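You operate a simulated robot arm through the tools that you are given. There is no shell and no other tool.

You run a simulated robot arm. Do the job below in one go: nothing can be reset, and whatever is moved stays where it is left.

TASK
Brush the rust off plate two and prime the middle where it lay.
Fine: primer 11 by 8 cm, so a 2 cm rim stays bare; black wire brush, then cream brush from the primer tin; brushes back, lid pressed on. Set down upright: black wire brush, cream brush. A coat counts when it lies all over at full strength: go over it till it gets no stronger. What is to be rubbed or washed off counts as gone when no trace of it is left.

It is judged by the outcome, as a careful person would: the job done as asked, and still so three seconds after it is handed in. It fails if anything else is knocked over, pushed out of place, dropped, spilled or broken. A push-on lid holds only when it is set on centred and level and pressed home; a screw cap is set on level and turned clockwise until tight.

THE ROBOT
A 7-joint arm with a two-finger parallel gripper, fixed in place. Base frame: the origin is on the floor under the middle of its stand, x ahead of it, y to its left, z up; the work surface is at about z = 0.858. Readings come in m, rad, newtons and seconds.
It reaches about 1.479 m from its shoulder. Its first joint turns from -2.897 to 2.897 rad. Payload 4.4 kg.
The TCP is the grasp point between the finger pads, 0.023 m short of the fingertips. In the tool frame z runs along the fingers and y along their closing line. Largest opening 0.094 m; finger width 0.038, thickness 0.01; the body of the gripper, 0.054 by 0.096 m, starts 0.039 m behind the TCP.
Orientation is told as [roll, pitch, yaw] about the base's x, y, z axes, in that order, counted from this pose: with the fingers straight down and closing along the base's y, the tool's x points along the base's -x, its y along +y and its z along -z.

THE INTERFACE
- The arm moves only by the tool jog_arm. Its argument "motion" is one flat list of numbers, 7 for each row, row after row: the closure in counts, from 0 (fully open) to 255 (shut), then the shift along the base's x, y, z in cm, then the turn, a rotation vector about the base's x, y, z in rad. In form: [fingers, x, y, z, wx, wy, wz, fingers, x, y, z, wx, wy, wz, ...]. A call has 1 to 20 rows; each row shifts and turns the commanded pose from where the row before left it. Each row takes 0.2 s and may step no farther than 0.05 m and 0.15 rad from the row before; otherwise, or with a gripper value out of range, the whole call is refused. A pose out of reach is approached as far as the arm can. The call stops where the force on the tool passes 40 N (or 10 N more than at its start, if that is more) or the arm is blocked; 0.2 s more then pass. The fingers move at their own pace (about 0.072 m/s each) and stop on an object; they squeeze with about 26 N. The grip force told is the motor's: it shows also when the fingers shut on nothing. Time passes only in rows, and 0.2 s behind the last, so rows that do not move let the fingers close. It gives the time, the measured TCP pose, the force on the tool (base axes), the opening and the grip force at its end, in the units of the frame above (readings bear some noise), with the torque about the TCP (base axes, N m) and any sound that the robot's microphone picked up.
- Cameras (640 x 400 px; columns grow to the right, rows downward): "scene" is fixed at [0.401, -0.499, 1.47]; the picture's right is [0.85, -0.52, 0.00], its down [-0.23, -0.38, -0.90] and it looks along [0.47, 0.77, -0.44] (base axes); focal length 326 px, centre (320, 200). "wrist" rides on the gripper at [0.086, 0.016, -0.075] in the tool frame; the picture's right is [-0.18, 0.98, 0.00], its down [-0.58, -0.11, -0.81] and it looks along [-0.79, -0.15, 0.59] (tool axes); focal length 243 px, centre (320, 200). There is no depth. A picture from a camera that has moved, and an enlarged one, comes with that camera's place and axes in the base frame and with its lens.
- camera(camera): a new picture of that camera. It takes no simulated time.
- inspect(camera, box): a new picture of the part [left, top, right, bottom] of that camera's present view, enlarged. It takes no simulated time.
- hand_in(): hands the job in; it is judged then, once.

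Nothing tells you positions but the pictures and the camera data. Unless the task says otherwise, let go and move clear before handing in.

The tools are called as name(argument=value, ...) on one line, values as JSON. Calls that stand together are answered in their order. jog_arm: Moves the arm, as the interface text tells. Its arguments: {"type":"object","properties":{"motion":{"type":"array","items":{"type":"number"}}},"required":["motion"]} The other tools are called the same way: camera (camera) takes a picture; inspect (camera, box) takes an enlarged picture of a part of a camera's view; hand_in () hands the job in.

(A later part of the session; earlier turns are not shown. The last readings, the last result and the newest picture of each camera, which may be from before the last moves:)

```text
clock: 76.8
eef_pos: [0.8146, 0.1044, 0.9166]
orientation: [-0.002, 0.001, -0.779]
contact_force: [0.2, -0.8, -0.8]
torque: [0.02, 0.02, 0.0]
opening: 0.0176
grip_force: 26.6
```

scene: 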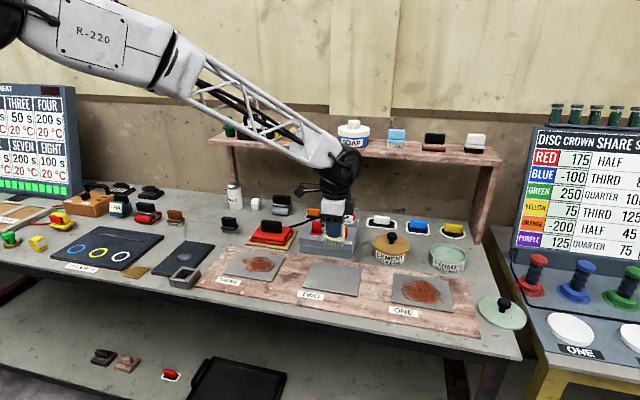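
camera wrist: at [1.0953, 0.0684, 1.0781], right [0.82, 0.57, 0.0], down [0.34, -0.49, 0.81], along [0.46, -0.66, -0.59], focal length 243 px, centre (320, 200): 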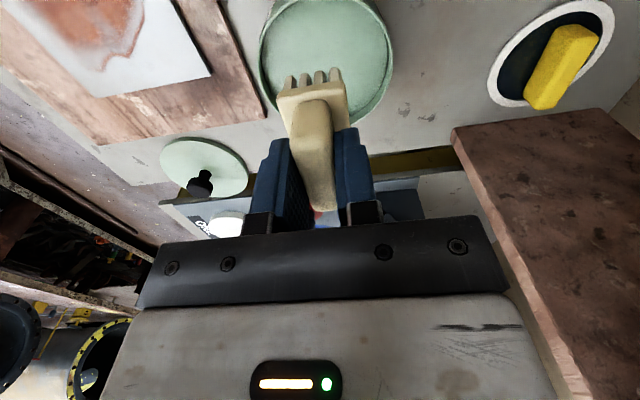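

jog_arm(motion=[255, 0, 0, -0.1, 0, 0, 0, 255, 0, 0, 0, 0, 0, 0])

inspect(camera="scene", box=[290, 240, 386, 300])

```text
clock: 77.4
eef_pos: [0.8141, 0.1048, 0.9167]
orientation: [0.001, 0.001, -0.78]
contact_force: [0.3, -0.1, -1.6]
torque: [0.0, 0.0, 0.04]
opening: 0.0178
grip_force: 25.9
```

```text
6.67 times, centred on (338, 270) of scene
camera zoom: at [0.401, -0.499, 1.47], right [0.85, -0.52, 0.0], down [-0.23, -0.38, -0.9], along [0.47, 0.77, -0.44], focal length 2171 px, centre (200, -267)
```

zoom: 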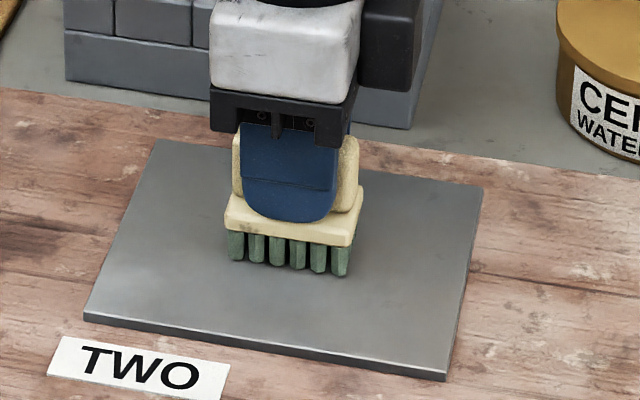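

jog_arm(motion=[255, 0, 0, -0.1, 0, 0, 0, 255, 0, 0, 0, 0, 0, 0])

jog_arm(motion=[255, 0, 0, -0.08, 0, 0, 0, 255, 0, 0, 0, 0, 0, 0])

```text
clock: 78.0
eef_pos: [0.8137, 0.1033, 0.9162]
orientation: [0.001, 0.001, -0.781]
contact_force: [-0.1, -0.2, -1.3]
torque: [-0.02, -0.03, 0.0]
opening: 0.0177
grip_force: 26.2
```

```text
clock: 78.6
eef_pos: [0.8136, 0.105, 0.9142]
orientation: [0.0, 0.001, -0.78]
contact_force: [-0.9, -2.2, 11.1]
torque: [-0.14, 0.01, 0.0]
opening: 0.0174
grip_force: 25.9
```

Touchdown at TCP z≈0.914. I'll lift to see the dab mark, which gives the exact footprint and position.

jog_arm(motion=[255, 0, 0, 1, 0, 0, 0, 255, 0, 0, 4, 0, 0, 0, 255, -3, 3.5, 2, 0, 0, 0, 255, -3, 3.5, 0, 0, 0, 0, 255, -1, 2, 0, 0, 0, 0, 255, 0, 0, 0, 0, 0, 0])

inspect(camera="scene", box=[290, 240, 386, 300])

camera(camera="wrist")

```text
refused: row 3 steps farther than a row can; nothing moved
```

```text
6.67 times, centred on (338, 270) of scene
camera zoom: at [0.401, -0.499, 1.47], right [0.85, -0.52, 0.0], down [-0.23, -0.38, -0.9], along [0.47, 0.77, -0.44], focal length 2171 px, centre (200, -267)
```

zoom: 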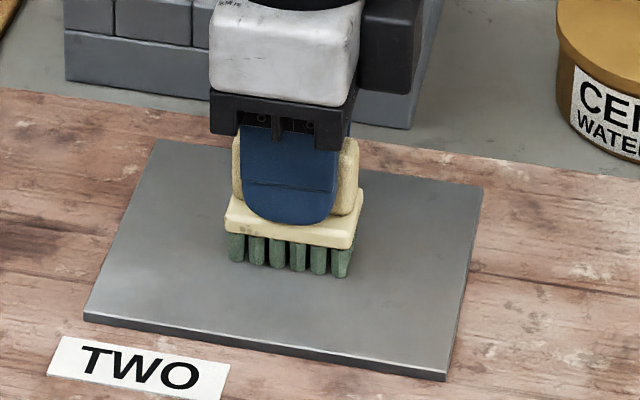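

```text
taken
camera wrist: at [0.7627, 0.1756, 0.989], right [0.82, 0.57, 0.0], down [0.34, -0.49, 0.81], along [0.46, -0.66, -0.59], focal length 243 px, centre (320, 200)
```

wrist: 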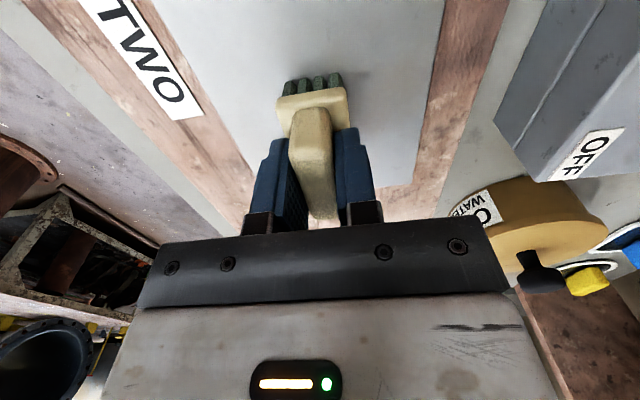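

That step was too long, so nothing moved; the brush is still resting at the centre. I'll do a short stroke, then lift and step aside to see the mark.

jog_arm(motion=[255, -0.712, 0.702, 0, 0, 0, 0, 255, 0.712, -0.702, 0, 0, 0, 0, 255, 0, 0, 1, 0, 0, 0, 255, 0, 0, 4, 0, 0, 0, 255, -2.5, 3, 2, 0, 0, 0, 255, -3, 3.5, 0, 0, 0, 0, 255, -1.5, 2, 0, 0, 0, 0, 255, 0, 0, 0, 0, 0, 0])

inspect(camera="scene", box=[290, 240, 386, 300])

```text
clock: 80.4
eef_pos: [0.7433, 0.1914, 0.9847]
orientation: [0.0, 0.001, -0.78]
contact_force: [0.2, 1.1, -0.5]
torque: [0.0, -0.01, -0.01]
opening: 0.0177
grip_force: 25.5
```

```text
6.67 times, centred on (338, 270) of scene
camera zoom: at [0.401, -0.499, 1.47], right [0.85, -0.52, 0.0], down [-0.23, -0.38, -0.9], along [0.47, 0.77, -0.44], focal length 2171 px, centre (200, -267)
```

zoom: 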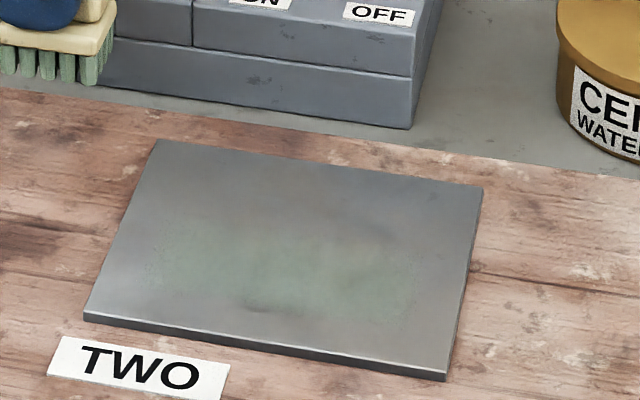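

A faint green mark is visible. I'll zoom in for its extent.

inspect(camera="scene", box=[300, 255, 364, 295])

inspect(camera="scene", box=[310, 262, 342, 282])

camera(camera="wrist")

```text
10.00 times, centred on (332, 275) of scene
camera zoom: at [0.401, -0.499, 1.47], right [0.85, -0.52, 0.0], down [-0.23, -0.38, -0.9], along [0.47, 0.77, -0.44], focal length 3256 px, centre (200, -550)
```

zoom: 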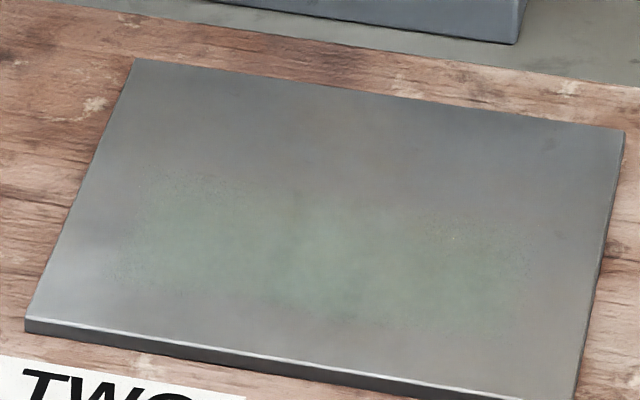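

```text
16.00 times, centred on (326, 272) of scene
camera zoom: at [0.401, -0.499, 1.47], right [0.85, -0.52, 0.0], down [-0.23, -0.38, -0.9], along [0.47, 0.77, -0.44], focal length 5210 px, centre (224, -952)
```

zoom: 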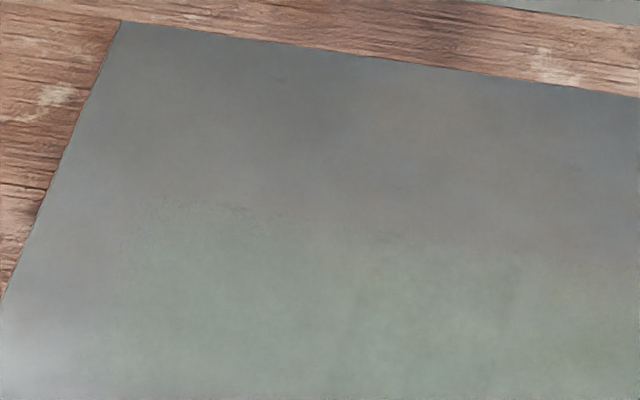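

```text
taken
camera wrist: at [0.6931, 0.2627, 1.0587], right [0.82, 0.57, 0.0], down [0.34, -0.49, 0.81], along [0.46, -0.66, -0.59], focal length 243 px, centre (320, 200)
```

wrist: 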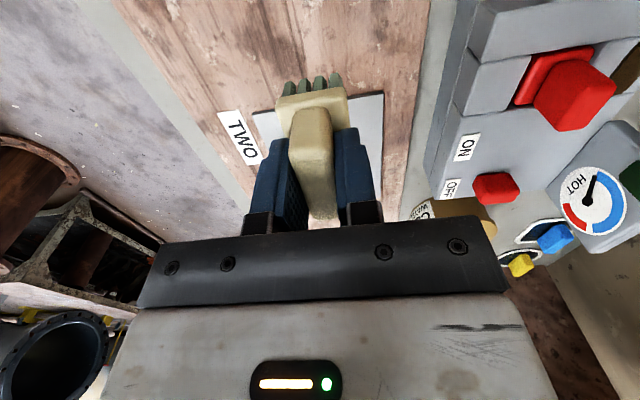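

The mark is faint. I'll go to the vantage point where the wrist camera sees the plate unobstructed.

jog_arm(motion=[255, 0, 0, 4, 0, 0, 0, 255, -2, -2.5, 2.5, 0, 0, 0, 255, -2, -3, 1, 0, 0, 0, 255, -2, -2.5, 0, 0, 0, 0, 255, -2.3, -2.1, 0, 0, 0, 0, 255, 0, 0, 0, 0, 0, 0])

inspect(camera="wrist", box=[360, 0, 600, 150])

camera(camera="wrist")

```text
clock: 81.8
eef_pos: [0.659, 0.089, 1.0583]
orientation: [0.0, 0.0, -0.78]
contact_force: [-0.3, 0.5, -1.3]
torque: [0.03, -0.01, -0.03]
opening: 0.0178
grip_force: 26.0
```

```text
2.67 times, centred on (480, 75) of wrist
camera zoom: at [0.6087, 0.1604, 1.1325], right [0.82, 0.57, 0.0], down [0.34, -0.49, 0.81], along [0.46, -0.66, -0.59], focal length 647 px, centre (-107, 533)
```

zoom: 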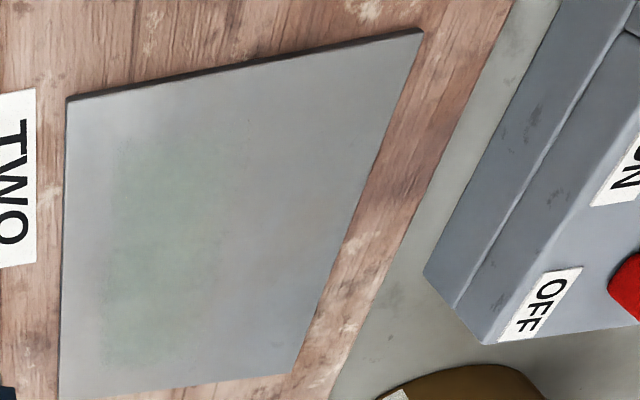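

```text
taken
camera wrist: at [0.6087, 0.1604, 1.1325], right [0.82, 0.57, 0.0], down [0.34, -0.49, 0.81], along [0.46, -0.66, -0.59], focal length 243 px, centre (320, 200)
```

wrist: 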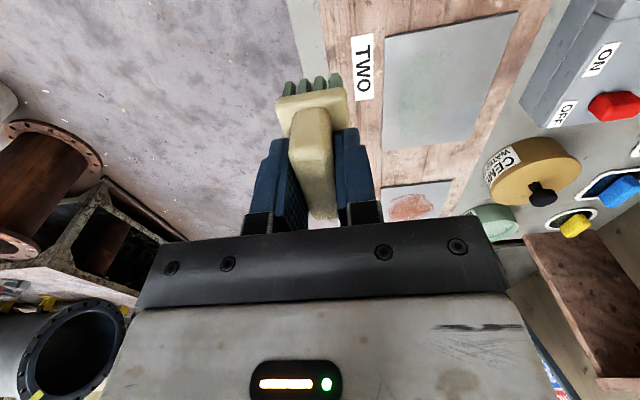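

inspect(camera="wrist", box=[375, 20, 503, 100])

inspect(camera="wrist", box=[375, 80, 503, 160])

```text
5.00 times, centred on (439, 60) of wrist
camera zoom: at [0.6087, 0.1604, 1.1325], right [0.82, 0.57, 0.0], down [0.34, -0.49, 0.81], along [0.46, -0.66, -0.59], focal length 1213 px, centre (-275, 900)
```

zoom: 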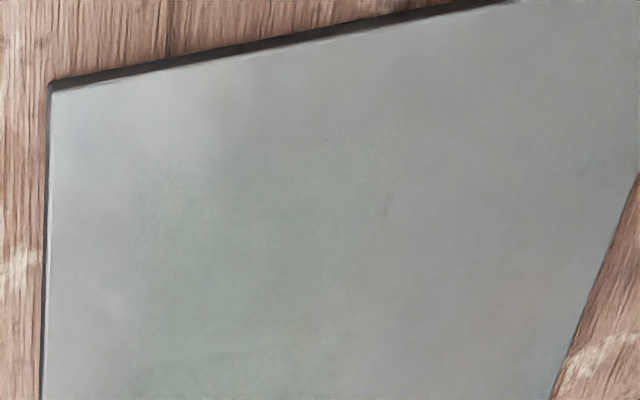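

```text
5.00 times, centred on (439, 120) of wrist
camera zoom: at [0.6087, 0.1604, 1.1325], right [0.82, 0.57, 0.0], down [0.34, -0.49, 0.81], along [0.46, -0.66, -0.59], focal length 1213 px, centre (-275, 600)
```

zoom: 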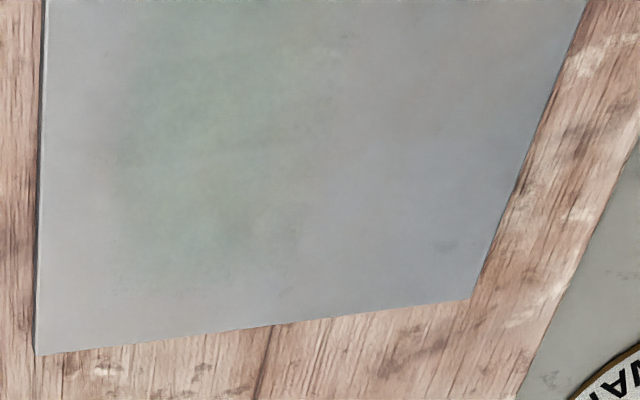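

The dab left a light tint extending about 2 cm from the front edge and slightly front-biased. I'll work the brush over the back half, keeping well inside the rim, and look again.

jog_arm(motion=[255, 3.68, 1.195, 0, 0, 0, 0, 255, 3.68, 1.195, 0, 0, 0, 0, 255, 3.68, 1.195, 0, 0, 0, 0, 255, 3.69, 1.195, 0, 0, 0, 0, 255, 0, 0, -4, 0, 0, 0, 255, 0, 0, -4, 0, 0, 0, 255, 0, 0, -4, 0, 0, 0, 255, 0, 0, -1.7, 0, 0, 0, 255, 0, 0, 0, 0, 0, 0])

inspect(camera="scene", box=[290, 240, 386, 300])

```text
clock: 83.8
eef_pos: [0.8083, 0.1361, 0.9207]
orientation: [-0.001, -0.001, -0.78]
contact_force: [0.4, 0.4, -1.1]
torque: [0.0, 0.01, -0.05]
opening: 0.0177
grip_force: 26.5
```

```text
6.67 times, centred on (338, 270) of scene
camera zoom: at [0.401, -0.499, 1.47], right [0.85, -0.52, 0.0], down [-0.23, -0.38, -0.9], along [0.47, 0.77, -0.44], focal length 2171 px, centre (200, -267)
```

zoom: 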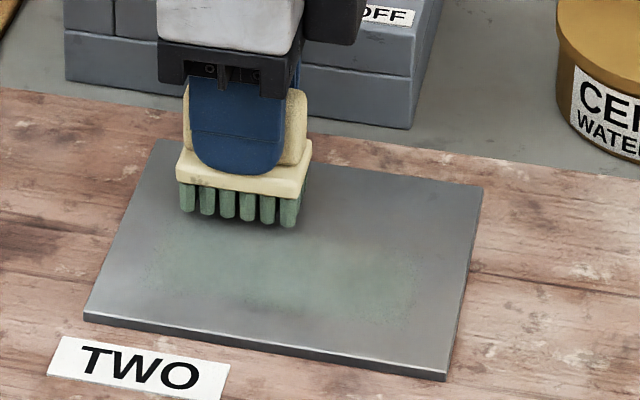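

inspect(camera="scene", box=[306, 260, 370, 300])

inspect(camera="wrist", box=[220, 0, 460, 150])

```text
10.00 times, centred on (338, 280) of scene
camera zoom: at [0.401, -0.499, 1.47], right [0.85, -0.52, 0.0], down [-0.23, -0.38, -0.9], along [0.47, 0.77, -0.44], focal length 3256 px, centre (140, -600)
```

zoom: 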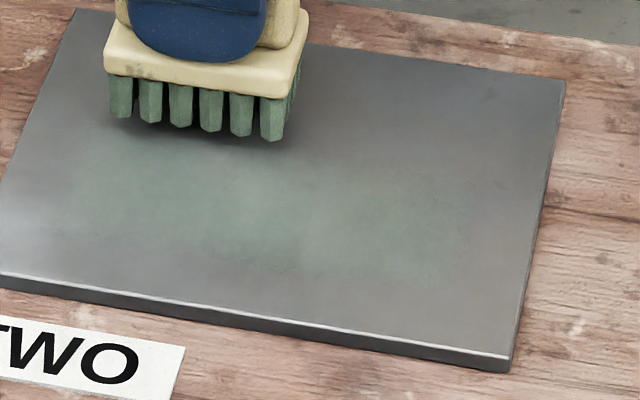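

```text
2.67 times, centred on (340, 75) of wrist
camera zoom: at [0.7579, 0.2074, 0.9954], right [0.82, 0.57, 0.0], down [0.34, -0.49, 0.81], along [0.46, -0.66, -0.59], focal length 647 px, centre (267, 533)
```

zoom: 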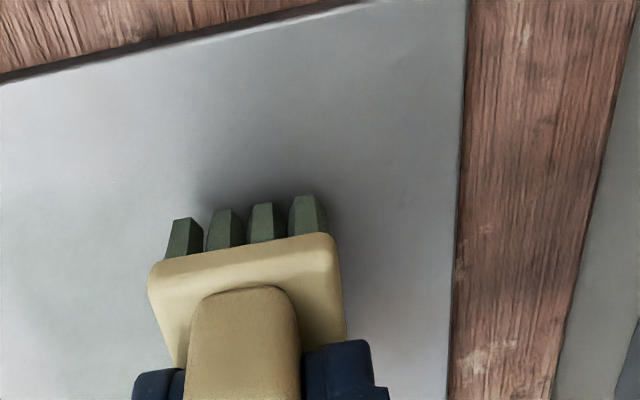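

I want a better read of the brush's effective footprint before going near the rim. I'll move to near the centre, touch down and make a few tiny strokes so the mark has more contrast.

jog_arm(motion=[255, 1.148, -2.396, 0, 0, 0, 0, 255, 0, 0, -0.4, 0, 0, 0, 255, 0, 0, 0, 0, 0, 0])

jog_arm(motion=[255, 0, 0, -0.15, 0, 0, 0, 255, 0, 0, 0, 0, 0, 0])

jog_arm(motion=[255, 0, 0, -0.1, 0, 0, 0, 255, 0, 0, 0, 0, 0, 0])

```text
clock: 84.6
eef_pos: [0.8192, 0.1103, 0.9163]
orientation: [0.0, -0.001, -0.779]
contact_force: [0.0, -0.2, -0.7]
torque: [0.01, 0.01, 0.02]
opening: 0.0176
grip_force: 25.8
```

```text
clock: 85.2
eef_pos: [0.8179, 0.1113, 0.9162]
orientation: [-0.001, -0.002, -0.78]
contact_force: [0.8, 0.4, -1.5]
torque: [-0.01, -0.01, 0.02]
opening: 0.0177
grip_force: 26.1
```

```text
clock: 85.8
eef_pos: [0.8183, 0.1126, 0.914]
orientation: [-0.001, -0.001, -0.78]
contact_force: [0.0, -0.5, -0.1]
torque: [-0.01, 0.0, -0.01]
opening: 0.0176
grip_force: 26.0
```

jog_arm(motion=[255, 0, 0, -0.08, 0, 0, 0, 255, 0, 0, 0, 0, 0, 0])

jog_arm(motion=[255, 0.2, -0.2, 0, 0, 0, 0, 255, -0.2, 0.2, 0, 0, 0, 0, 255, 0.2, -0.2, 0, 0, 0, 0, 255, -0.2, 0.2, 0, 0, 0, 0])

inspect(camera="scene", box=[290, 240, 386, 300])

```text
clock: 86.4
eef_pos: [0.819, 0.1122, 0.9149]
orientation: [0.001, -0.001, -0.78]
contact_force: [0.9, 1.4, 1.9]
torque: [0.0, -0.09, 0.03]
opening: 0.0177
grip_force: 26.2
```

```text
clock: 87.4
eef_pos: [0.8198, 0.1128, 0.9146]
orientation: [0.003, 0.0, -0.781]
contact_force: [2.9, -3.2, 12.1]
torque: [-0.17, -0.13, 0.01]
opening: 0.0174
grip_force: 25.9
```

```text
6.67 times, centred on (338, 270) of scene
camera zoom: at [0.401, -0.499, 1.47], right [0.85, -0.52, 0.0], down [-0.23, -0.38, -0.9], along [0.47, 0.77, -0.44], focal length 2171 px, centre (200, -267)
```

zoom: 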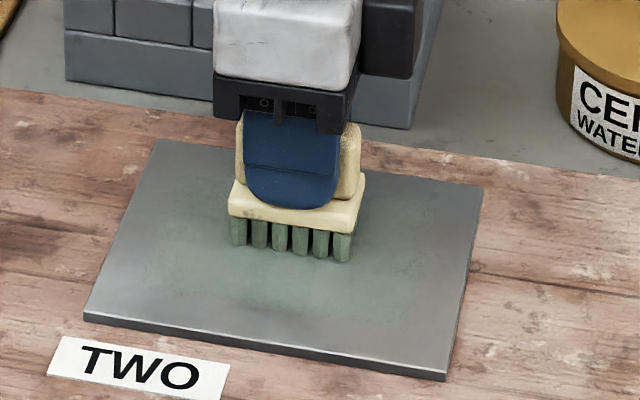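

jog_arm(motion=[255, 0, 0, 1, 0, 0, 0, 255, 0, 0, 4, 0, 0, 0, 255, -2, 2.5, 3, 0, 0, 0, 255, -3, 3.5, 0, 0, 0, 0, 255, -3, 3.5, 0, 0, 0, 0, 255, 0, 0, 0, 0, 0, 0])

inspect(camera="scene", box=[290, 240, 386, 300])

inspect(camera="scene", box=[300, 255, 364, 295])

```text
clock: 88.8
eef_pos: [0.7387, 0.2083, 0.9955]
orientation: [0.001, 0.001, -0.78]
contact_force: [0.3, 0.7, -1.4]
torque: [0.02, -0.03, 0.0]
opening: 0.0176
grip_force: 26.0
```

```text
6.67 times, centred on (338, 270) of scene
camera zoom: at [0.401, -0.499, 1.47], right [0.85, -0.52, 0.0], down [-0.23, -0.38, -0.9], along [0.47, 0.77, -0.44], focal length 2171 px, centre (200, -267)
```

zoom: 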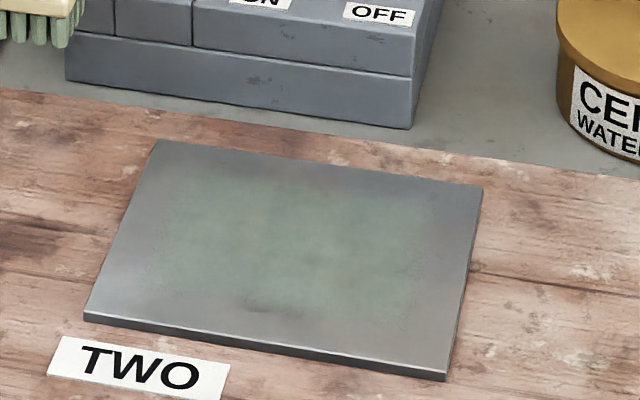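

```text
10.00 times, centred on (332, 275) of scene
camera zoom: at [0.401, -0.499, 1.47], right [0.85, -0.52, 0.0], down [-0.23, -0.38, -0.9], along [0.47, 0.77, -0.44], focal length 3256 px, centre (200, -550)
```

zoom: 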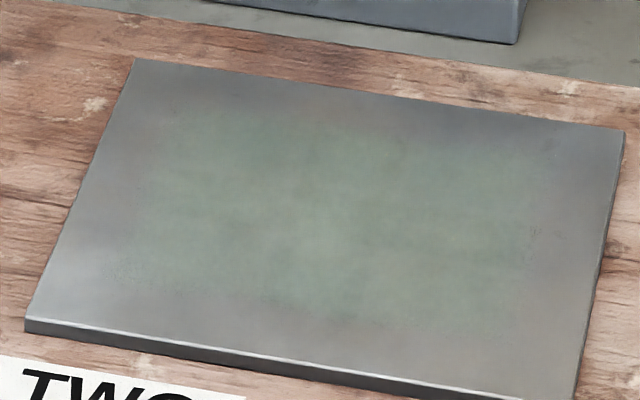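

The primer tint now fills a clean rectangle matching the 11×8 cm area with a bare 2 cm rim, but it's still weak. I'll keep the brush footprint inside that area and go over it repeatedly.

jog_arm(motion=[255, 2.33, -2.45, 0, 0, 0, 0, 255, 2.33, -2.45, 0, 0, 0, 0, 255, 2.33, -2.45, 0, 0, 0, 0, 255, 0, 0, -4, 0, 0, 0, 255, 0, 0, -3.5, 0, 0, 0, 255, 0, 0, -0.4, 0, 0, 0, 255, 0, 0, 0, 0, 0, 0])

jog_arm(motion=[255, 0, 0, -0.15, 0, 0, 0, 255, 0, 0, 0, 0, 0, 0])

inspect(camera="scene", box=[290, 240, 386, 300])

```text
clock: 90.4
eef_pos: [0.8109, 0.1337, 0.9159]
orientation: [-0.001, 0.0, -0.78]
contact_force: [0.5, -0.3, -0.8]
torque: [-0.01, 0.03, 0.02]
opening: 0.0177
grip_force: 26.5
```

```text
clock: 91.0
eef_pos: [0.8097, 0.1333, 0.9147]
orientation: [-0.001, 0.0, -0.782]
contact_force: [-0.2, -0.1, -0.5]
torque: [0.02, 0.0, -0.01]
opening: 0.0178
grip_force: 26.0
```

```text
6.67 times, centred on (338, 270) of scene
camera zoom: at [0.401, -0.499, 1.47], right [0.85, -0.52, 0.0], down [-0.23, -0.38, -0.9], along [0.47, 0.77, -0.44], focal length 2171 px, centre (200, -267)
```

zoom: 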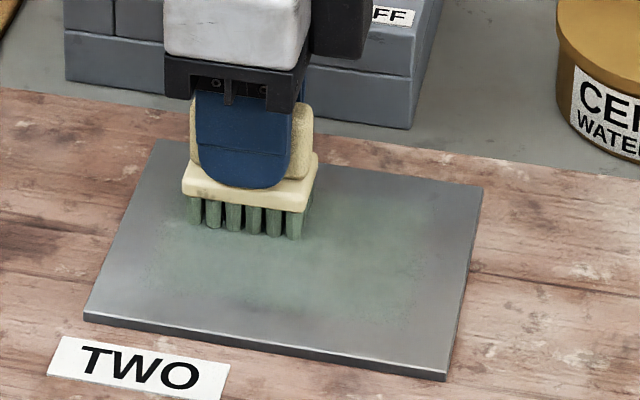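

jog_arm(motion=[255, 0, 0, -0.12, 0, 0, 0, 255, 0, 0, 0, 0, 0, 0])

jog_arm(motion=[255, 0, 0, -0.06, 0, 0, 0, 255, 0.712, -0.702, 0, 0, 0, 0])

```text
clock: 91.6
eef_pos: [0.8106, 0.1327, 0.914]
orientation: [0.002, -0.003, -0.78]
contact_force: [-2.2, -3.8, 19.7]
torque: [-0.07, 0.16, -0.05]
opening: 0.0175
grip_force: 25.6
```

```text
clock: 92.2
eef_pos: [0.8162, 0.1271, 0.913]
orientation: [0.0, 0.0, -0.781]
contact_force: [-5.2, 6.6, 23.1]
torque: [0.23, 0.21, 0.02]
opening: 0.018
grip_force: 26.0
```

jog_arm(motion=[255, 1.21, -1.193, 0.07, 0, 0, 0, 255, 1.21, -1.193, 0, 0, 0, 0, 255, -0.913, -0.926, 0, 0, 0, 0, 255, -1.044, 1.03, 0, 0, 0, 0, 255, -1.044, 1.03, 0, 0, 0, 0, 255, -1.044, 1.03, 0, 0, 0, 0])

jog_arm(motion=[255, -0.913, -0.926, 0, 0, 0, 0, 255, 1.044, -1.03, 0, 0, 0, 0, 255, 1.044, -1.03, 0, 0, 0, 0, 255, 1.044, -1.03, 0, 0, 0, 0])

inspect(camera="scene", box=[290, 240, 386, 300])

```text
clock: 93.6
eef_pos: [0.8001, 0.1242, 0.913]
orientation: [0.001, -0.002, -0.782]
contact_force: [6.4, -7.0, 22.0]
torque: [-0.2, -0.16, 0.02]
opening: 0.0178
grip_force: 26.0
```

```text
clock: 94.6
eef_pos: [0.8213, 0.0836, 0.9128]
orientation: [0.002, 0.002, -0.78]
contact_force: [-7.9, 8.4, 29.3]
torque: [0.25, 0.31, -0.03]
opening: 0.0175
grip_force: 25.7
```

```text
6.67 times, centred on (338, 270) of scene
camera zoom: at [0.401, -0.499, 1.47], right [0.85, -0.52, 0.0], down [-0.23, -0.38, -0.9], along [0.47, 0.77, -0.44], focal length 2171 px, centre (200, -267)
```

zoom: 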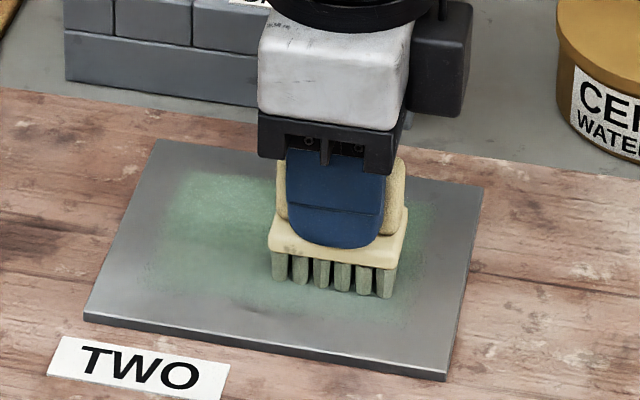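

The paint builds up where the brush passes. Pressure is a bit high, so I'll ease up and continue with the front band.

jog_arm(motion=[255, 0, 0, 0.12, 0, 0, 0, 255, -0.842, -0.854, 0, 0, 0, 0, 255, -1.044, 1.03, 0, 0, 0, 0, 255, -1.044, 1.03, 0, 0, 0, 0, 255, -1.044, 1.03, 0, 0, 0, 0])

inspect(camera="scene", box=[290, 240, 386, 300])

```text
clock: 95.8
eef_pos: [0.781, 0.1066, 0.9135]
orientation: [0.0, 0.003, -0.779]
contact_force: [0.2, -0.3, -1.7]
torque: [0.01, -0.03, 0.01]
opening: 0.0176
grip_force: 26.1
```

```text
6.67 times, centred on (338, 270) of scene
camera zoom: at [0.401, -0.499, 1.47], right [0.85, -0.52, 0.0], down [-0.23, -0.38, -0.9], along [0.47, 0.77, -0.44], focal length 2171 px, centre (200, -267)
```

zoom: 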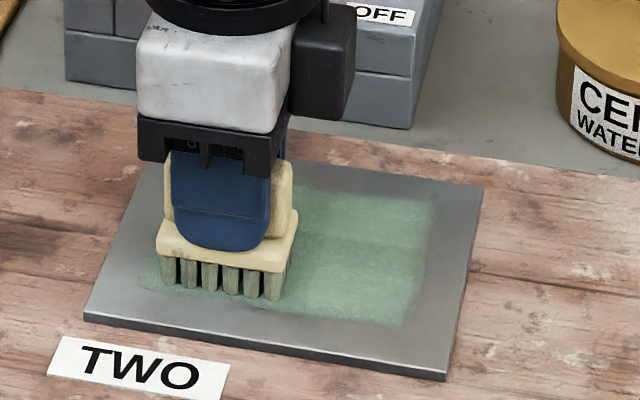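

A clean painted rectangle is forming. I'll lift and look at the whole coat.

jog_arm(motion=[255, 0, 0, 1, 0, 0, 0, 255, 0, 0, 4, 0, 0, 0, 255, 0, 0, 4, 0, 0, 0, 255, -3, 3.5, 0, 0, 0, 0, 255, -3, 3.5, 0, 0, 0, 0, 255, -1, 3.5, 0, 0, 0, 0, 255, 0, 0, 0, 0, 0, 0])

inspect(camera="scene", box=[290, 240, 386, 300])

inspect(camera="scene", box=[240, 200, 320, 250])

```text
clock: 97.4
eef_pos: [0.7131, 0.2121, 1.0056]
orientation: [0.0, 0.001, -0.78]
contact_force: [0.0, 0.7, -1.7]
torque: [-0.01, -0.01, -0.04]
opening: 0.0177
grip_force: 25.2
```

```text
6.67 times, centred on (338, 270) of scene
camera zoom: at [0.401, -0.499, 1.47], right [0.85, -0.52, 0.0], down [-0.23, -0.38, -0.9], along [0.47, 0.77, -0.44], focal length 2171 px, centre (200, -267)
```

zoom: 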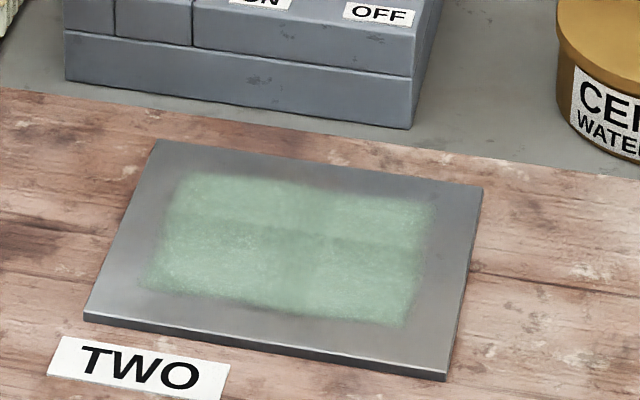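

```text
8.00 times, centred on (280, 225) of scene
camera zoom: at [0.401, -0.499, 1.47], right [0.85, -0.52, 0.0], down [-0.23, -0.38, -0.9], along [0.47, 0.77, -0.44], focal length 2605 px, centre (640, 0)
```

zoom: 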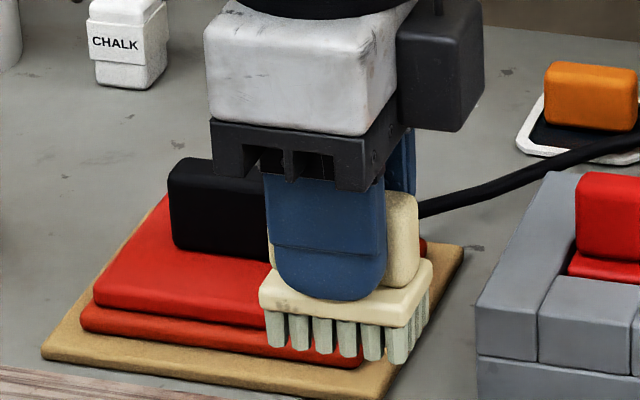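

The coat is even and inside the rim, but the bristles look paler (spent), so I'll return to the tin for more primer.

jog_arm(motion=[255, 0, 0, 3, 0, 0, 0, 255, 0, 0, 3, 0, 0, 0, 255, 4.366, -2.193, 0, 0, 0, 0, 255, 4.366, -2.193, 0, 0, 0, 0, 255, 4.366, -2.193, 0, 0, 0, 0, 255, 4.366, -2.193, 0, 0, 0, 0, 255, 4.366, -2.193, 0, 0, 0, 0, 255, 4.366, -2.193, 0, 0, 0, 0, 255, 4.366, -2.193, 0, 0, 0, 0, 255, 4.366, -2.193, 0, 0, 0, 0, 255, 4.366, -2.193, 0, 0, 0, 0, 255, 4.366, -2.193, 0, 0, 0, 0, 255, 0, 0, -4, 0, 0, 0, 255, 0, 0, -4, 0, 0, 0, 255, 0, 0, -3.5, 0, 0, 0, 255, 0, 0, 0, 0, 0, 0])

inspect(camera="scene", box=[410, 220, 490, 270])

```text
clock: 100.8
eef_pos: [1.1505, -0.0062, 0.9484]
orientation: [0.0, 0.0, -0.78]
contact_force: [-0.7, -1.2, -0.8]
torque: [0.0, -0.01, 0.01]
opening: 0.0175
grip_force: 25.7
```

```text
8.00 times, centred on (450, 245) of scene
camera zoom: at [0.401, -0.499, 1.47], right [0.85, -0.52, 0.0], down [-0.23, -0.38, -0.9], along [0.47, 0.77, -0.44], focal length 2605 px, centre (-720, -160)
```

zoom: 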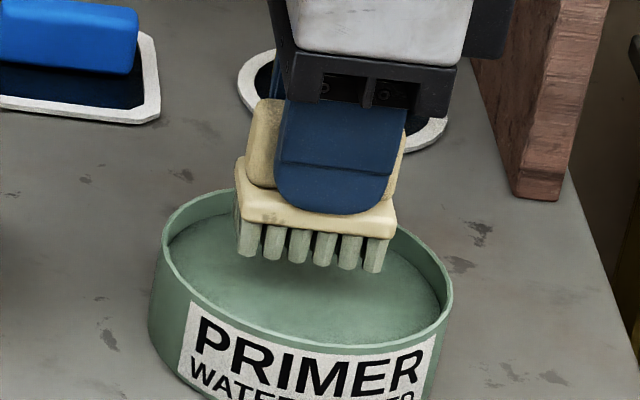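

The brush is over the tin opening. I'll lower gently to touch the primer.

jog_arm(motion=[255, 0, 0, -1.2, 0, 0, 0, 255, 0, 0, -0.6, 0, 0, 0, 255, 0, 0, -0.2, 0, 0, 0, 255, 0, 0, 0, 0, 0, 0])

jog_arm(motion=[255, 0, 0, -0.15, 0, 0, 0, 255, 0, 0, 0, 0, 0, 0])

inspect(camera="scene", box=[410, 220, 490, 270])

```text
clock: 101.8
eef_pos: [1.1494, -0.0069, 0.9299]
orientation: [0.0, -0.001, -0.779]
contact_force: [0.4, -0.4, 1.8]
torque: [-0.01, -0.03, -0.02]
opening: 0.0175
grip_force: 25.9
```

```text
clock: 102.4
eef_pos: [1.1502, -0.007, 0.9291]
orientation: [0.002, 0.0, -0.78]
contact_force: [4.6, 1.5, 14.4]
torque: [0.11, -0.03, 0.01]
opening: 0.0174
grip_force: 25.5
```

```text
8.00 times, centred on (450, 245) of scene
camera zoom: at [0.401, -0.499, 1.47], right [0.85, -0.52, 0.0], down [-0.23, -0.38, -0.9], along [0.47, 0.77, -0.44], focal length 2605 px, centre (-720, -160)
```

zoom: 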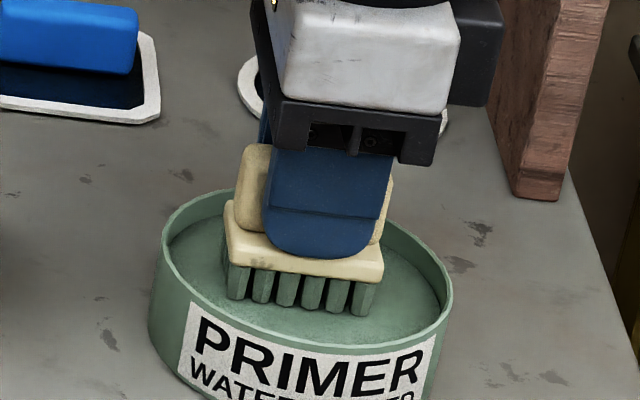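

It's reloaded. I'll lift out and return to plate two for another full pass.

jog_arm(motion=[255, 0, 0, 0.5, 0, 0, 0, 255, 0, 0, 1.5, 0, 0, 0, 255, 0, 0, 3, 0, 0, 0, 255, 0, 0, 4, 0, 0, 0, 255, 0, 0, 1.5, 0, 0, 0, 255, -4.271, 1.771, 0, 0, 0, 0, 255, -4.271, 1.771, 0, 0, 0, 0, 255, -4.271, 1.771, 0, 0, 0, 0, 255, -4.271, 1.771, 0, 0, 0, 0, 255, -4.271, 1.771, 0, 0, 0, 0, 255, -4.271, 1.771, 0, 0, 0, 0, 255, -4.271, 1.771, 0, 0, 0, 0, 255, -4.271, 1.771, 0, 0, 0, 0, 255, 0, 0, -4, 0, 0, 0, 255, 0, 0, -4, 0, 0, 0, 255, 0, 0, -2.5, 0, 0, 0, 255, 0, 0, 0, 0, 0, 0])

inspect(camera="scene", box=[290, 240, 386, 300])

```text
clock: 106.0
eef_pos: [0.8064, 0.1353, 0.9288]
orientation: [0.0, 0.0, -0.78]
contact_force: [0.0, 0.5, -0.5]
torque: [-0.02, -0.01, -0.01]
opening: 0.0174
grip_force: 26.1
```

```text
6.67 times, centred on (338, 270) of scene
camera zoom: at [0.401, -0.499, 1.47], right [0.85, -0.52, 0.0], down [-0.23, -0.38, -0.9], along [0.47, 0.77, -0.44], focal length 2171 px, centre (200, -267)
```

zoom: 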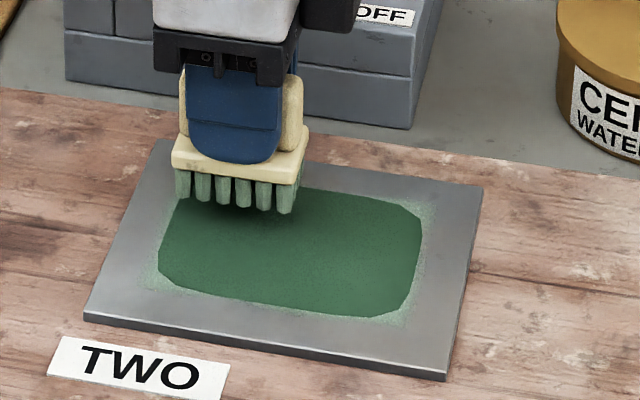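

The coat now shows as a deeper green with lighter fringes at the corners. I'll look closer before touching it.

inspect(camera="scene", box=[300, 255, 364, 295])

inspect(camera="scene", box=[306, 262, 370, 302])

camera(camera="scene")

```text
10.00 times, centred on (332, 275) of scene
camera zoom: at [0.401, -0.499, 1.47], right [0.85, -0.52, 0.0], down [-0.23, -0.38, -0.9], along [0.47, 0.77, -0.44], focal length 3256 px, centre (200, -550)
```

zoom: 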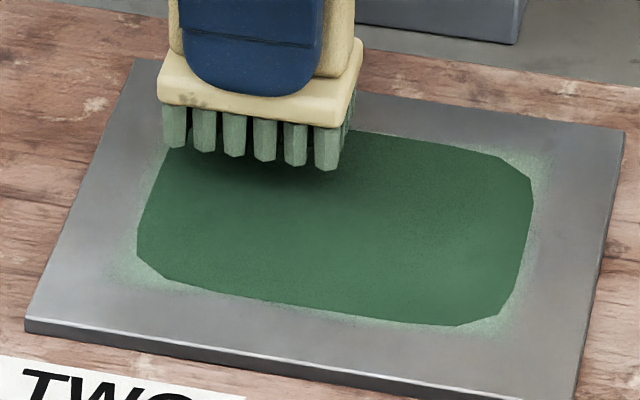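

```text
10.00 times, centred on (338, 282) of scene
camera zoom: at [0.401, -0.499, 1.47], right [0.85, -0.52, 0.0], down [-0.23, -0.38, -0.9], along [0.47, 0.77, -0.44], focal length 3256 px, centre (140, -620)
```

zoom: 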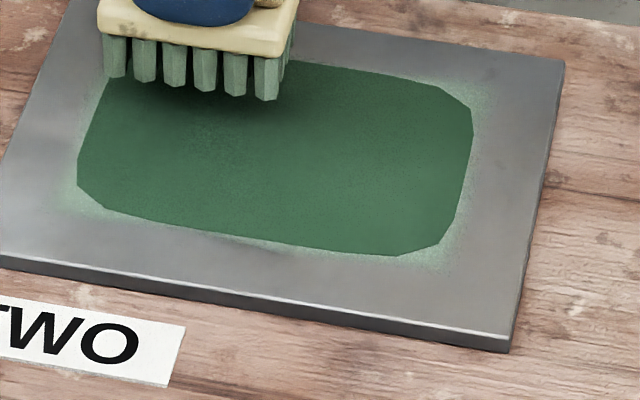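

```text
taken
```

scene: 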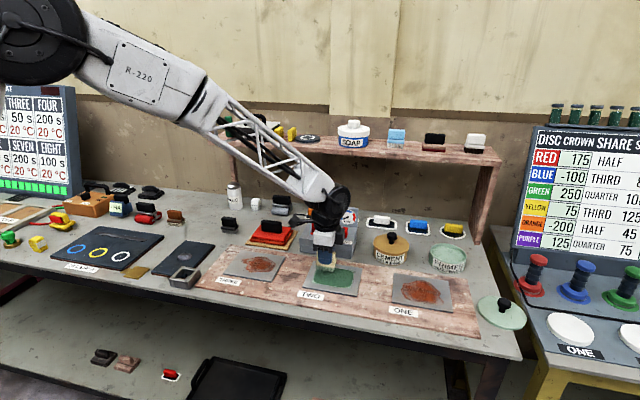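

The deep-green area reaches the 11×8 cm edges but its corners are chamfered and fringed, so another pass is needed. I'll touch down at the back-left and sweep the same path.

jog_arm(motion=[255, 0.2, -0.1, -1.2, 0, 0, 0, 255, 0, 0, -0.15, 0, 0, 0, 255, 0, 0, 0, 0, 0, 0])

jog_arm(motion=[255, 0, 0, -0.12, 0, 0, 0, 255, 0, 0, 0, 0, 0, 0])

```text
clock: 106.8
eef_pos: [0.8092, 0.1326, 0.9144]
orientation: [0.0, 0.001, -0.779]
contact_force: [0.4, 1.0, -0.6]
torque: [-0.01, -0.01, 0.01]
opening: 0.0174
grip_force: 26.0
```

```text
clock: 107.4
eef_pos: [0.8085, 0.1326, 0.9145]
orientation: [0.001, 0.0, -0.78]
contact_force: [0.2, -0.6, -1.5]
torque: [0.01, 0.03, 0.01]
opening: 0.0176
grip_force: 25.8
```

jog_arm(motion=[255, 0, 0, -0.1, 0, 0, 0, 255, 0, 0, 0, 0, 0, 0])

inspect(camera="scene", box=[290, 240, 386, 300])

```text
clock: 108.0
eef_pos: [0.8097, 0.1317, 0.9121]
orientation: [0.001, 0.001, -0.779]
contact_force: [-3.9, -1.0, 11.4]
torque: [-0.01, 0.2, 0.04]
opening: 0.0175
grip_force: 26.0
```

```text
6.67 times, centred on (338, 270) of scene
camera zoom: at [0.401, -0.499, 1.47], right [0.85, -0.52, 0.0], down [-0.23, -0.38, -0.9], along [0.47, 0.77, -0.44], focal length 2171 px, centre (200, -267)
```

zoom: 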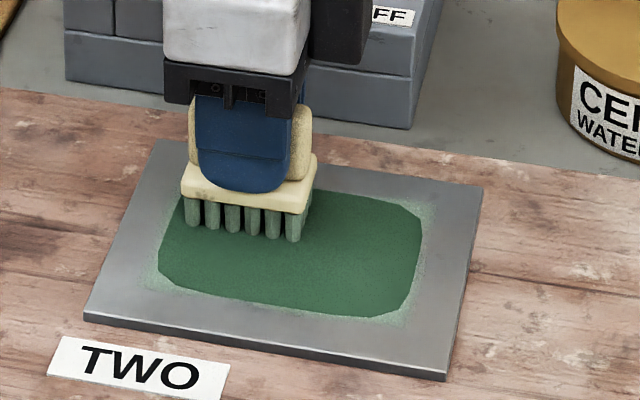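

jog_arm(motion=[255, 1.044, -1.03, 0, 0, 0, 0, 255, 1.044, -1.03, 0, 0, 0, 0, 255, 1.044, -1.03, 0, 0, 0, 0, 255, -0.913, -0.926, 0, 0, 0, 0])

jog_arm(motion=[255, -1.044, 1.03, 0, 0, 0, 0, 255, -1.044, 1.03, 0, 0, 0, 0, 255, -1.044, 1.03, 0, 0, 0, 0, 255, -0.913, -0.926, 0, 0, 0, 0])

inspect(camera="scene", box=[290, 240, 386, 300])

```text
clock: 109.0
eef_pos: [0.8324, 0.0927, 0.9125]
orientation: [0.001, -0.002, -0.779]
contact_force: [9.1, 6.9, 32.4]
torque: [0.33, -0.13, -0.08]
opening: 0.0178
grip_force: 25.5
```

```text
clock: 110.1
eef_pos: [0.7928, 0.1143, 0.9127]
orientation: [0.002, -0.002, -0.779]
contact_force: [0.7, 2.0, 4.7]
torque: [0.02, 0.07, -0.01]
opening: 0.0178
grip_force: 26.1
stopped in row 4: the force on the tool passed its limit at 45 N (the readings are from after the stop); the commanded pose is now the measured one
```

```text
6.67 times, centred on (338, 270) of scene
camera zoom: at [0.401, -0.499, 1.47], right [0.85, -0.52, 0.0], down [-0.23, -0.38, -0.9], along [0.47, 0.77, -0.44], focal length 2171 px, centre (200, -267)
```

zoom: 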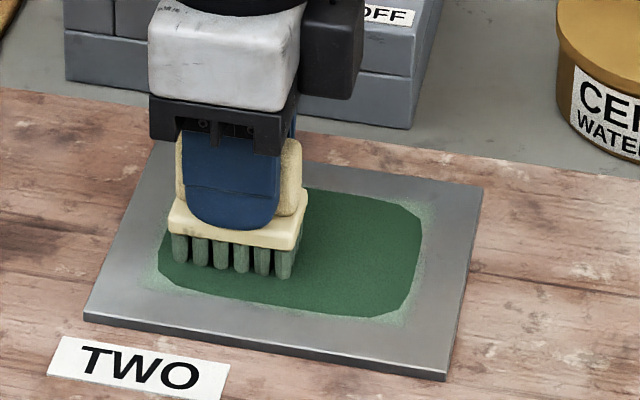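

jog_arm(motion=[255, 1.0, -0.986, 0.02, 0, 0, 0, 255, 1.0, -0.986, 0, 0, 0, 0, 255, 0.9, -0.887, 0, 0, 0, 0])

jog_arm(motion=[255, -0.86, -0.87, 0, 0, 0, 0, 255, 0, 0, 0, 0, 0, 0])

inspect(camera="scene", box=[290, 240, 386, 300])

```text
clock: 110.9
eef_pos: [0.8222, 0.087, 0.9135]
orientation: [0.001, -0.002, -0.78]
contact_force: [0.3, 1.1, 2.8]
torque: [0.05, 0.13, -0.02]
opening: 0.0177
grip_force: 26.1
```

```text
clock: 111.5
eef_pos: [0.8141, 0.0792, 0.913]
orientation: [0.003, -0.001, -0.779]
contact_force: [3.8, 0.5, 8.8]
torque: [0.04, 0.06, 0.0]
opening: 0.0174
grip_force: 25.8
```

```text
6.67 times, centred on (338, 270) of scene
camera zoom: at [0.401, -0.499, 1.47], right [0.85, -0.52, 0.0], down [-0.23, -0.38, -0.9], along [0.47, 0.77, -0.44], focal length 2171 px, centre (200, -267)
```

zoom: 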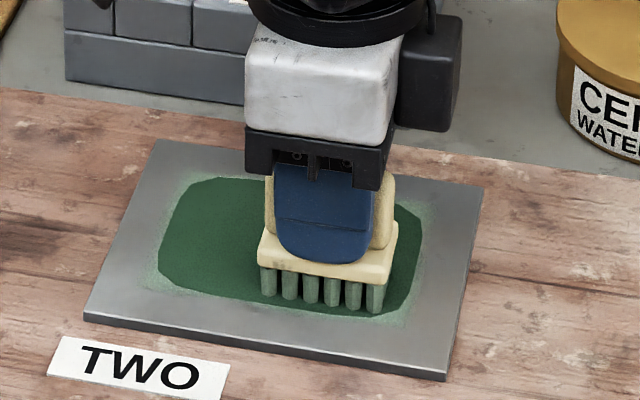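

jog_arm(motion=[255, -0.17, -0.17, 0, 0, 0, 0, 255, -1.044, 1.03, 0, 0, 0, 0, 255, -1.044, 1.03, 0, 0, 0, 0, 255, -1.0, 0.986, 0, 0, 0, 0])

jog_arm(motion=[255, 1.0, -0.986, 0, 0, 0, 0, 255, 1.044, -1.03, 0, 0, 0, 0, 255, 1.044, -1.03, 0, 0, 0, 0])

inspect(camera="scene", box=[290, 240, 386, 300])

```text
clock: 112.5
eef_pos: [0.779, 0.106, 0.912]
orientation: [0.002, 0.0, -0.78]
contact_force: [4.6, -3.9, 15.7]
torque: [-0.17, 0.0, 0.03]
opening: 0.0177
grip_force: 26.8
```

```text
clock: 113.3
eef_pos: [0.8111, 0.0754, 0.9121]
orientation: [0.001, -0.001, -0.78]
contact_force: [-4.9, 4.9, 17.9]
torque: [0.24, 0.31, -0.03]
opening: 0.0177
grip_force: 25.7
```

```text
6.67 times, centred on (338, 270) of scene
camera zoom: at [0.401, -0.499, 1.47], right [0.85, -0.52, 0.0], down [-0.23, -0.38, -0.9], along [0.47, 0.77, -0.44], focal length 2171 px, centre (200, -267)
```

zoom: 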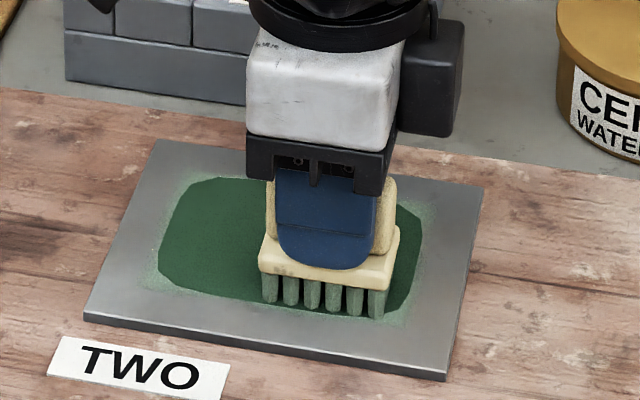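

I'll lift off and look at the whole coat from both cameras.

jog_arm(motion=[255, 0, 0, 1, 0, 0, 0, 255, 0, 0, 4, 0, 0, 0, 255, 0, 0, 4.5, 0, 0, 0, 255, -3.5, 1, 3, 0, 0, 0, 255, -4.5, 1, 1.5, 0, 0, 0, 255, -4.5, 0, 0, 0, 0, 0, 255, -3.2, 0, 0, 0, 0, 0, 255, 0, 0, 0, 0, 0, 0])

inspect(camera="scene", box=[300, 255, 364, 295])

inspect(camera="wrist", box=[360, 0, 600, 150])

```text
clock: 115.1
eef_pos: [0.6537, 0.0972, 1.0532]
orientation: [0.003, -0.002, -0.779]
contact_force: [-0.1, 0.3, -1.4]
torque: [-0.02, -0.02, 0.03]
opening: 0.0177
grip_force: 26.3
```

```text
10.00 times, centred on (332, 275) of scene
camera zoom: at [0.401, -0.499, 1.47], right [0.85, -0.52, 0.0], down [-0.23, -0.38, -0.9], along [0.47, 0.77, -0.44], focal length 3256 px, centre (200, -550)
```

zoom: 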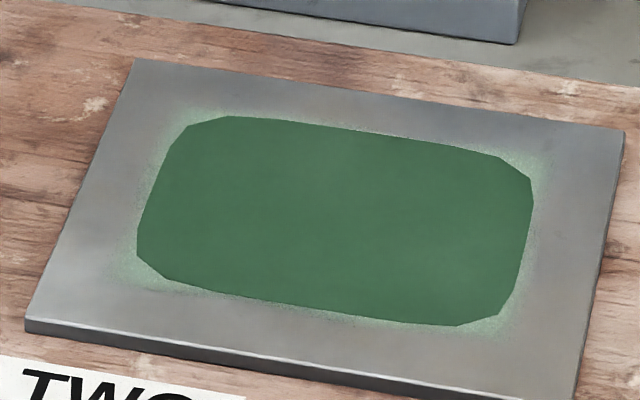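

```text
2.67 times, centred on (480, 75) of wrist
camera zoom: at [0.6034, 0.1687, 1.1273], right [0.82, 0.57, 0.0], down [0.33, -0.49, 0.81], along [0.46, -0.66, -0.59], focal length 647 px, centre (-107, 533)
```

zoom: 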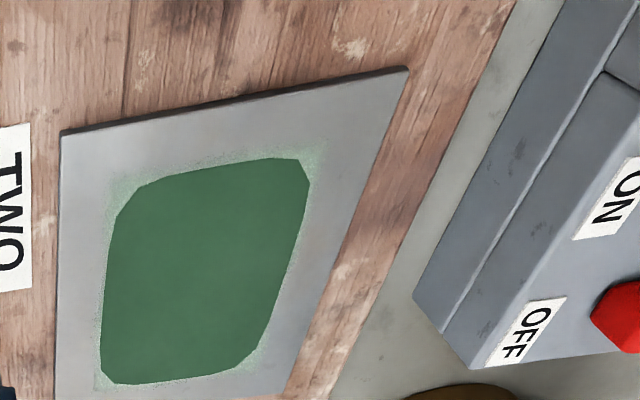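

The coat is now a uniform solid green patch of about 11×8 cm with bare steel around it. To confirm it gets no stronger, I'll re-dip and go over it once more, then compare.

jog_arm(motion=[255, 4.512, -0.945, 0.2, 0, 0, 0, 255, 4.512, -0.945, 0.2, 0, 0, 0, 255, 4.512, -0.945, 0.2, 0, 0, 0, 255, 4.512, -0.945, 0, 0, 0, 0, 255, 4.512, -0.945, 0, 0, 0, 0, 255, 4.512, -0.945, 0, 0, 0, 0, 255, 4.512, -0.945, 0, 0, 0, 0, 255, 4.512, -0.945, 0, 0, 0, 0, 255, 4.512, -0.945, 0, 0, 0, 0, 255, 4.512, -0.945, 0, 0, 0, 0, 255, 4.512, -0.945, 0, 0, 0, 0, 255, 0, 0, -4, 0, 0, 0, 255, 0, 0, -4, 0, 0, 0, 255, 0, 0, -3.5, 0, 0, 0, 255, 0, 0, 0, 0, 0, 0])

inspect(camera="scene", box=[410, 220, 490, 270])

inspect(camera="scene", box=[300, 255, 364, 295])

```text
clock: 118.3
eef_pos: [1.1498, -0.0081, 0.9423]
orientation: [0.002, 0.001, -0.781]
contact_force: [1.2, -0.5, -1.4]
torque: [-0.03, -0.01, 0.0]
opening: 0.0173
grip_force: 26.2
```

```text
8.00 times, centred on (450, 245) of scene
camera zoom: at [0.401, -0.499, 1.47], right [0.85, -0.52, 0.0], down [-0.23, -0.38, -0.9], along [0.47, 0.77, -0.44], focal length 2605 px, centre (-720, -160)
```

zoom: 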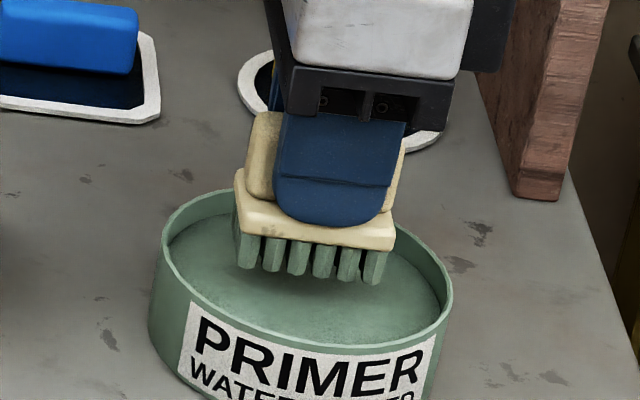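

```text
10.00 times, centred on (332, 275) of scene
camera zoom: at [0.401, -0.499, 1.47], right [0.85, -0.52, 0.0], down [-0.23, -0.38, -0.9], along [0.47, 0.77, -0.44], focal length 3256 px, centre (200, -550)
```

zoom: 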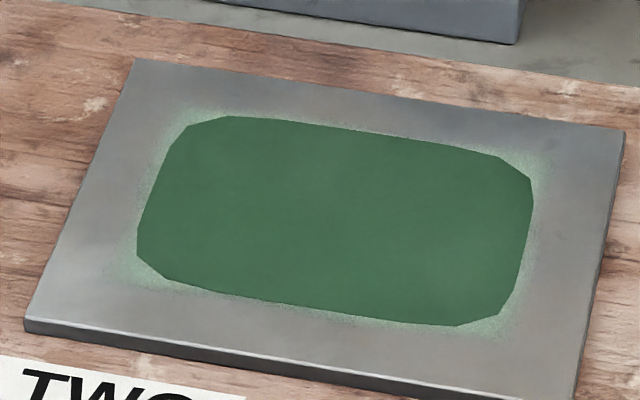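

jog_arm(motion=[255, 0, 0, -0.9, 0, 0, 0, 255, 0, 0, -0.3, 0, 0, 0, 255, 0, 0, 0, 0, 0, 0])

jog_arm(motion=[255, 0, 0, -0.12, 0, 0, 0, 255, 0, 0, 0, 0, 0, 0])

```text
clock: 119.1
eef_pos: [1.1497, -0.0081, 0.9328]
orientation: [0.002, -0.001, -0.78]
contact_force: [-0.2, 0.6, -1.1]
torque: [-0.01, 0.01, 0.0]
opening: 0.0174
grip_force: 26.4
```

```text
clock: 119.7
eef_pos: [1.1511, -0.008, 0.9313]
orientation: [0.002, -0.001, -0.78]
contact_force: [0.4, -0.9, -1.2]
torque: [0.02, -0.02, 0.01]
opening: 0.0176
grip_force: 26.0
```

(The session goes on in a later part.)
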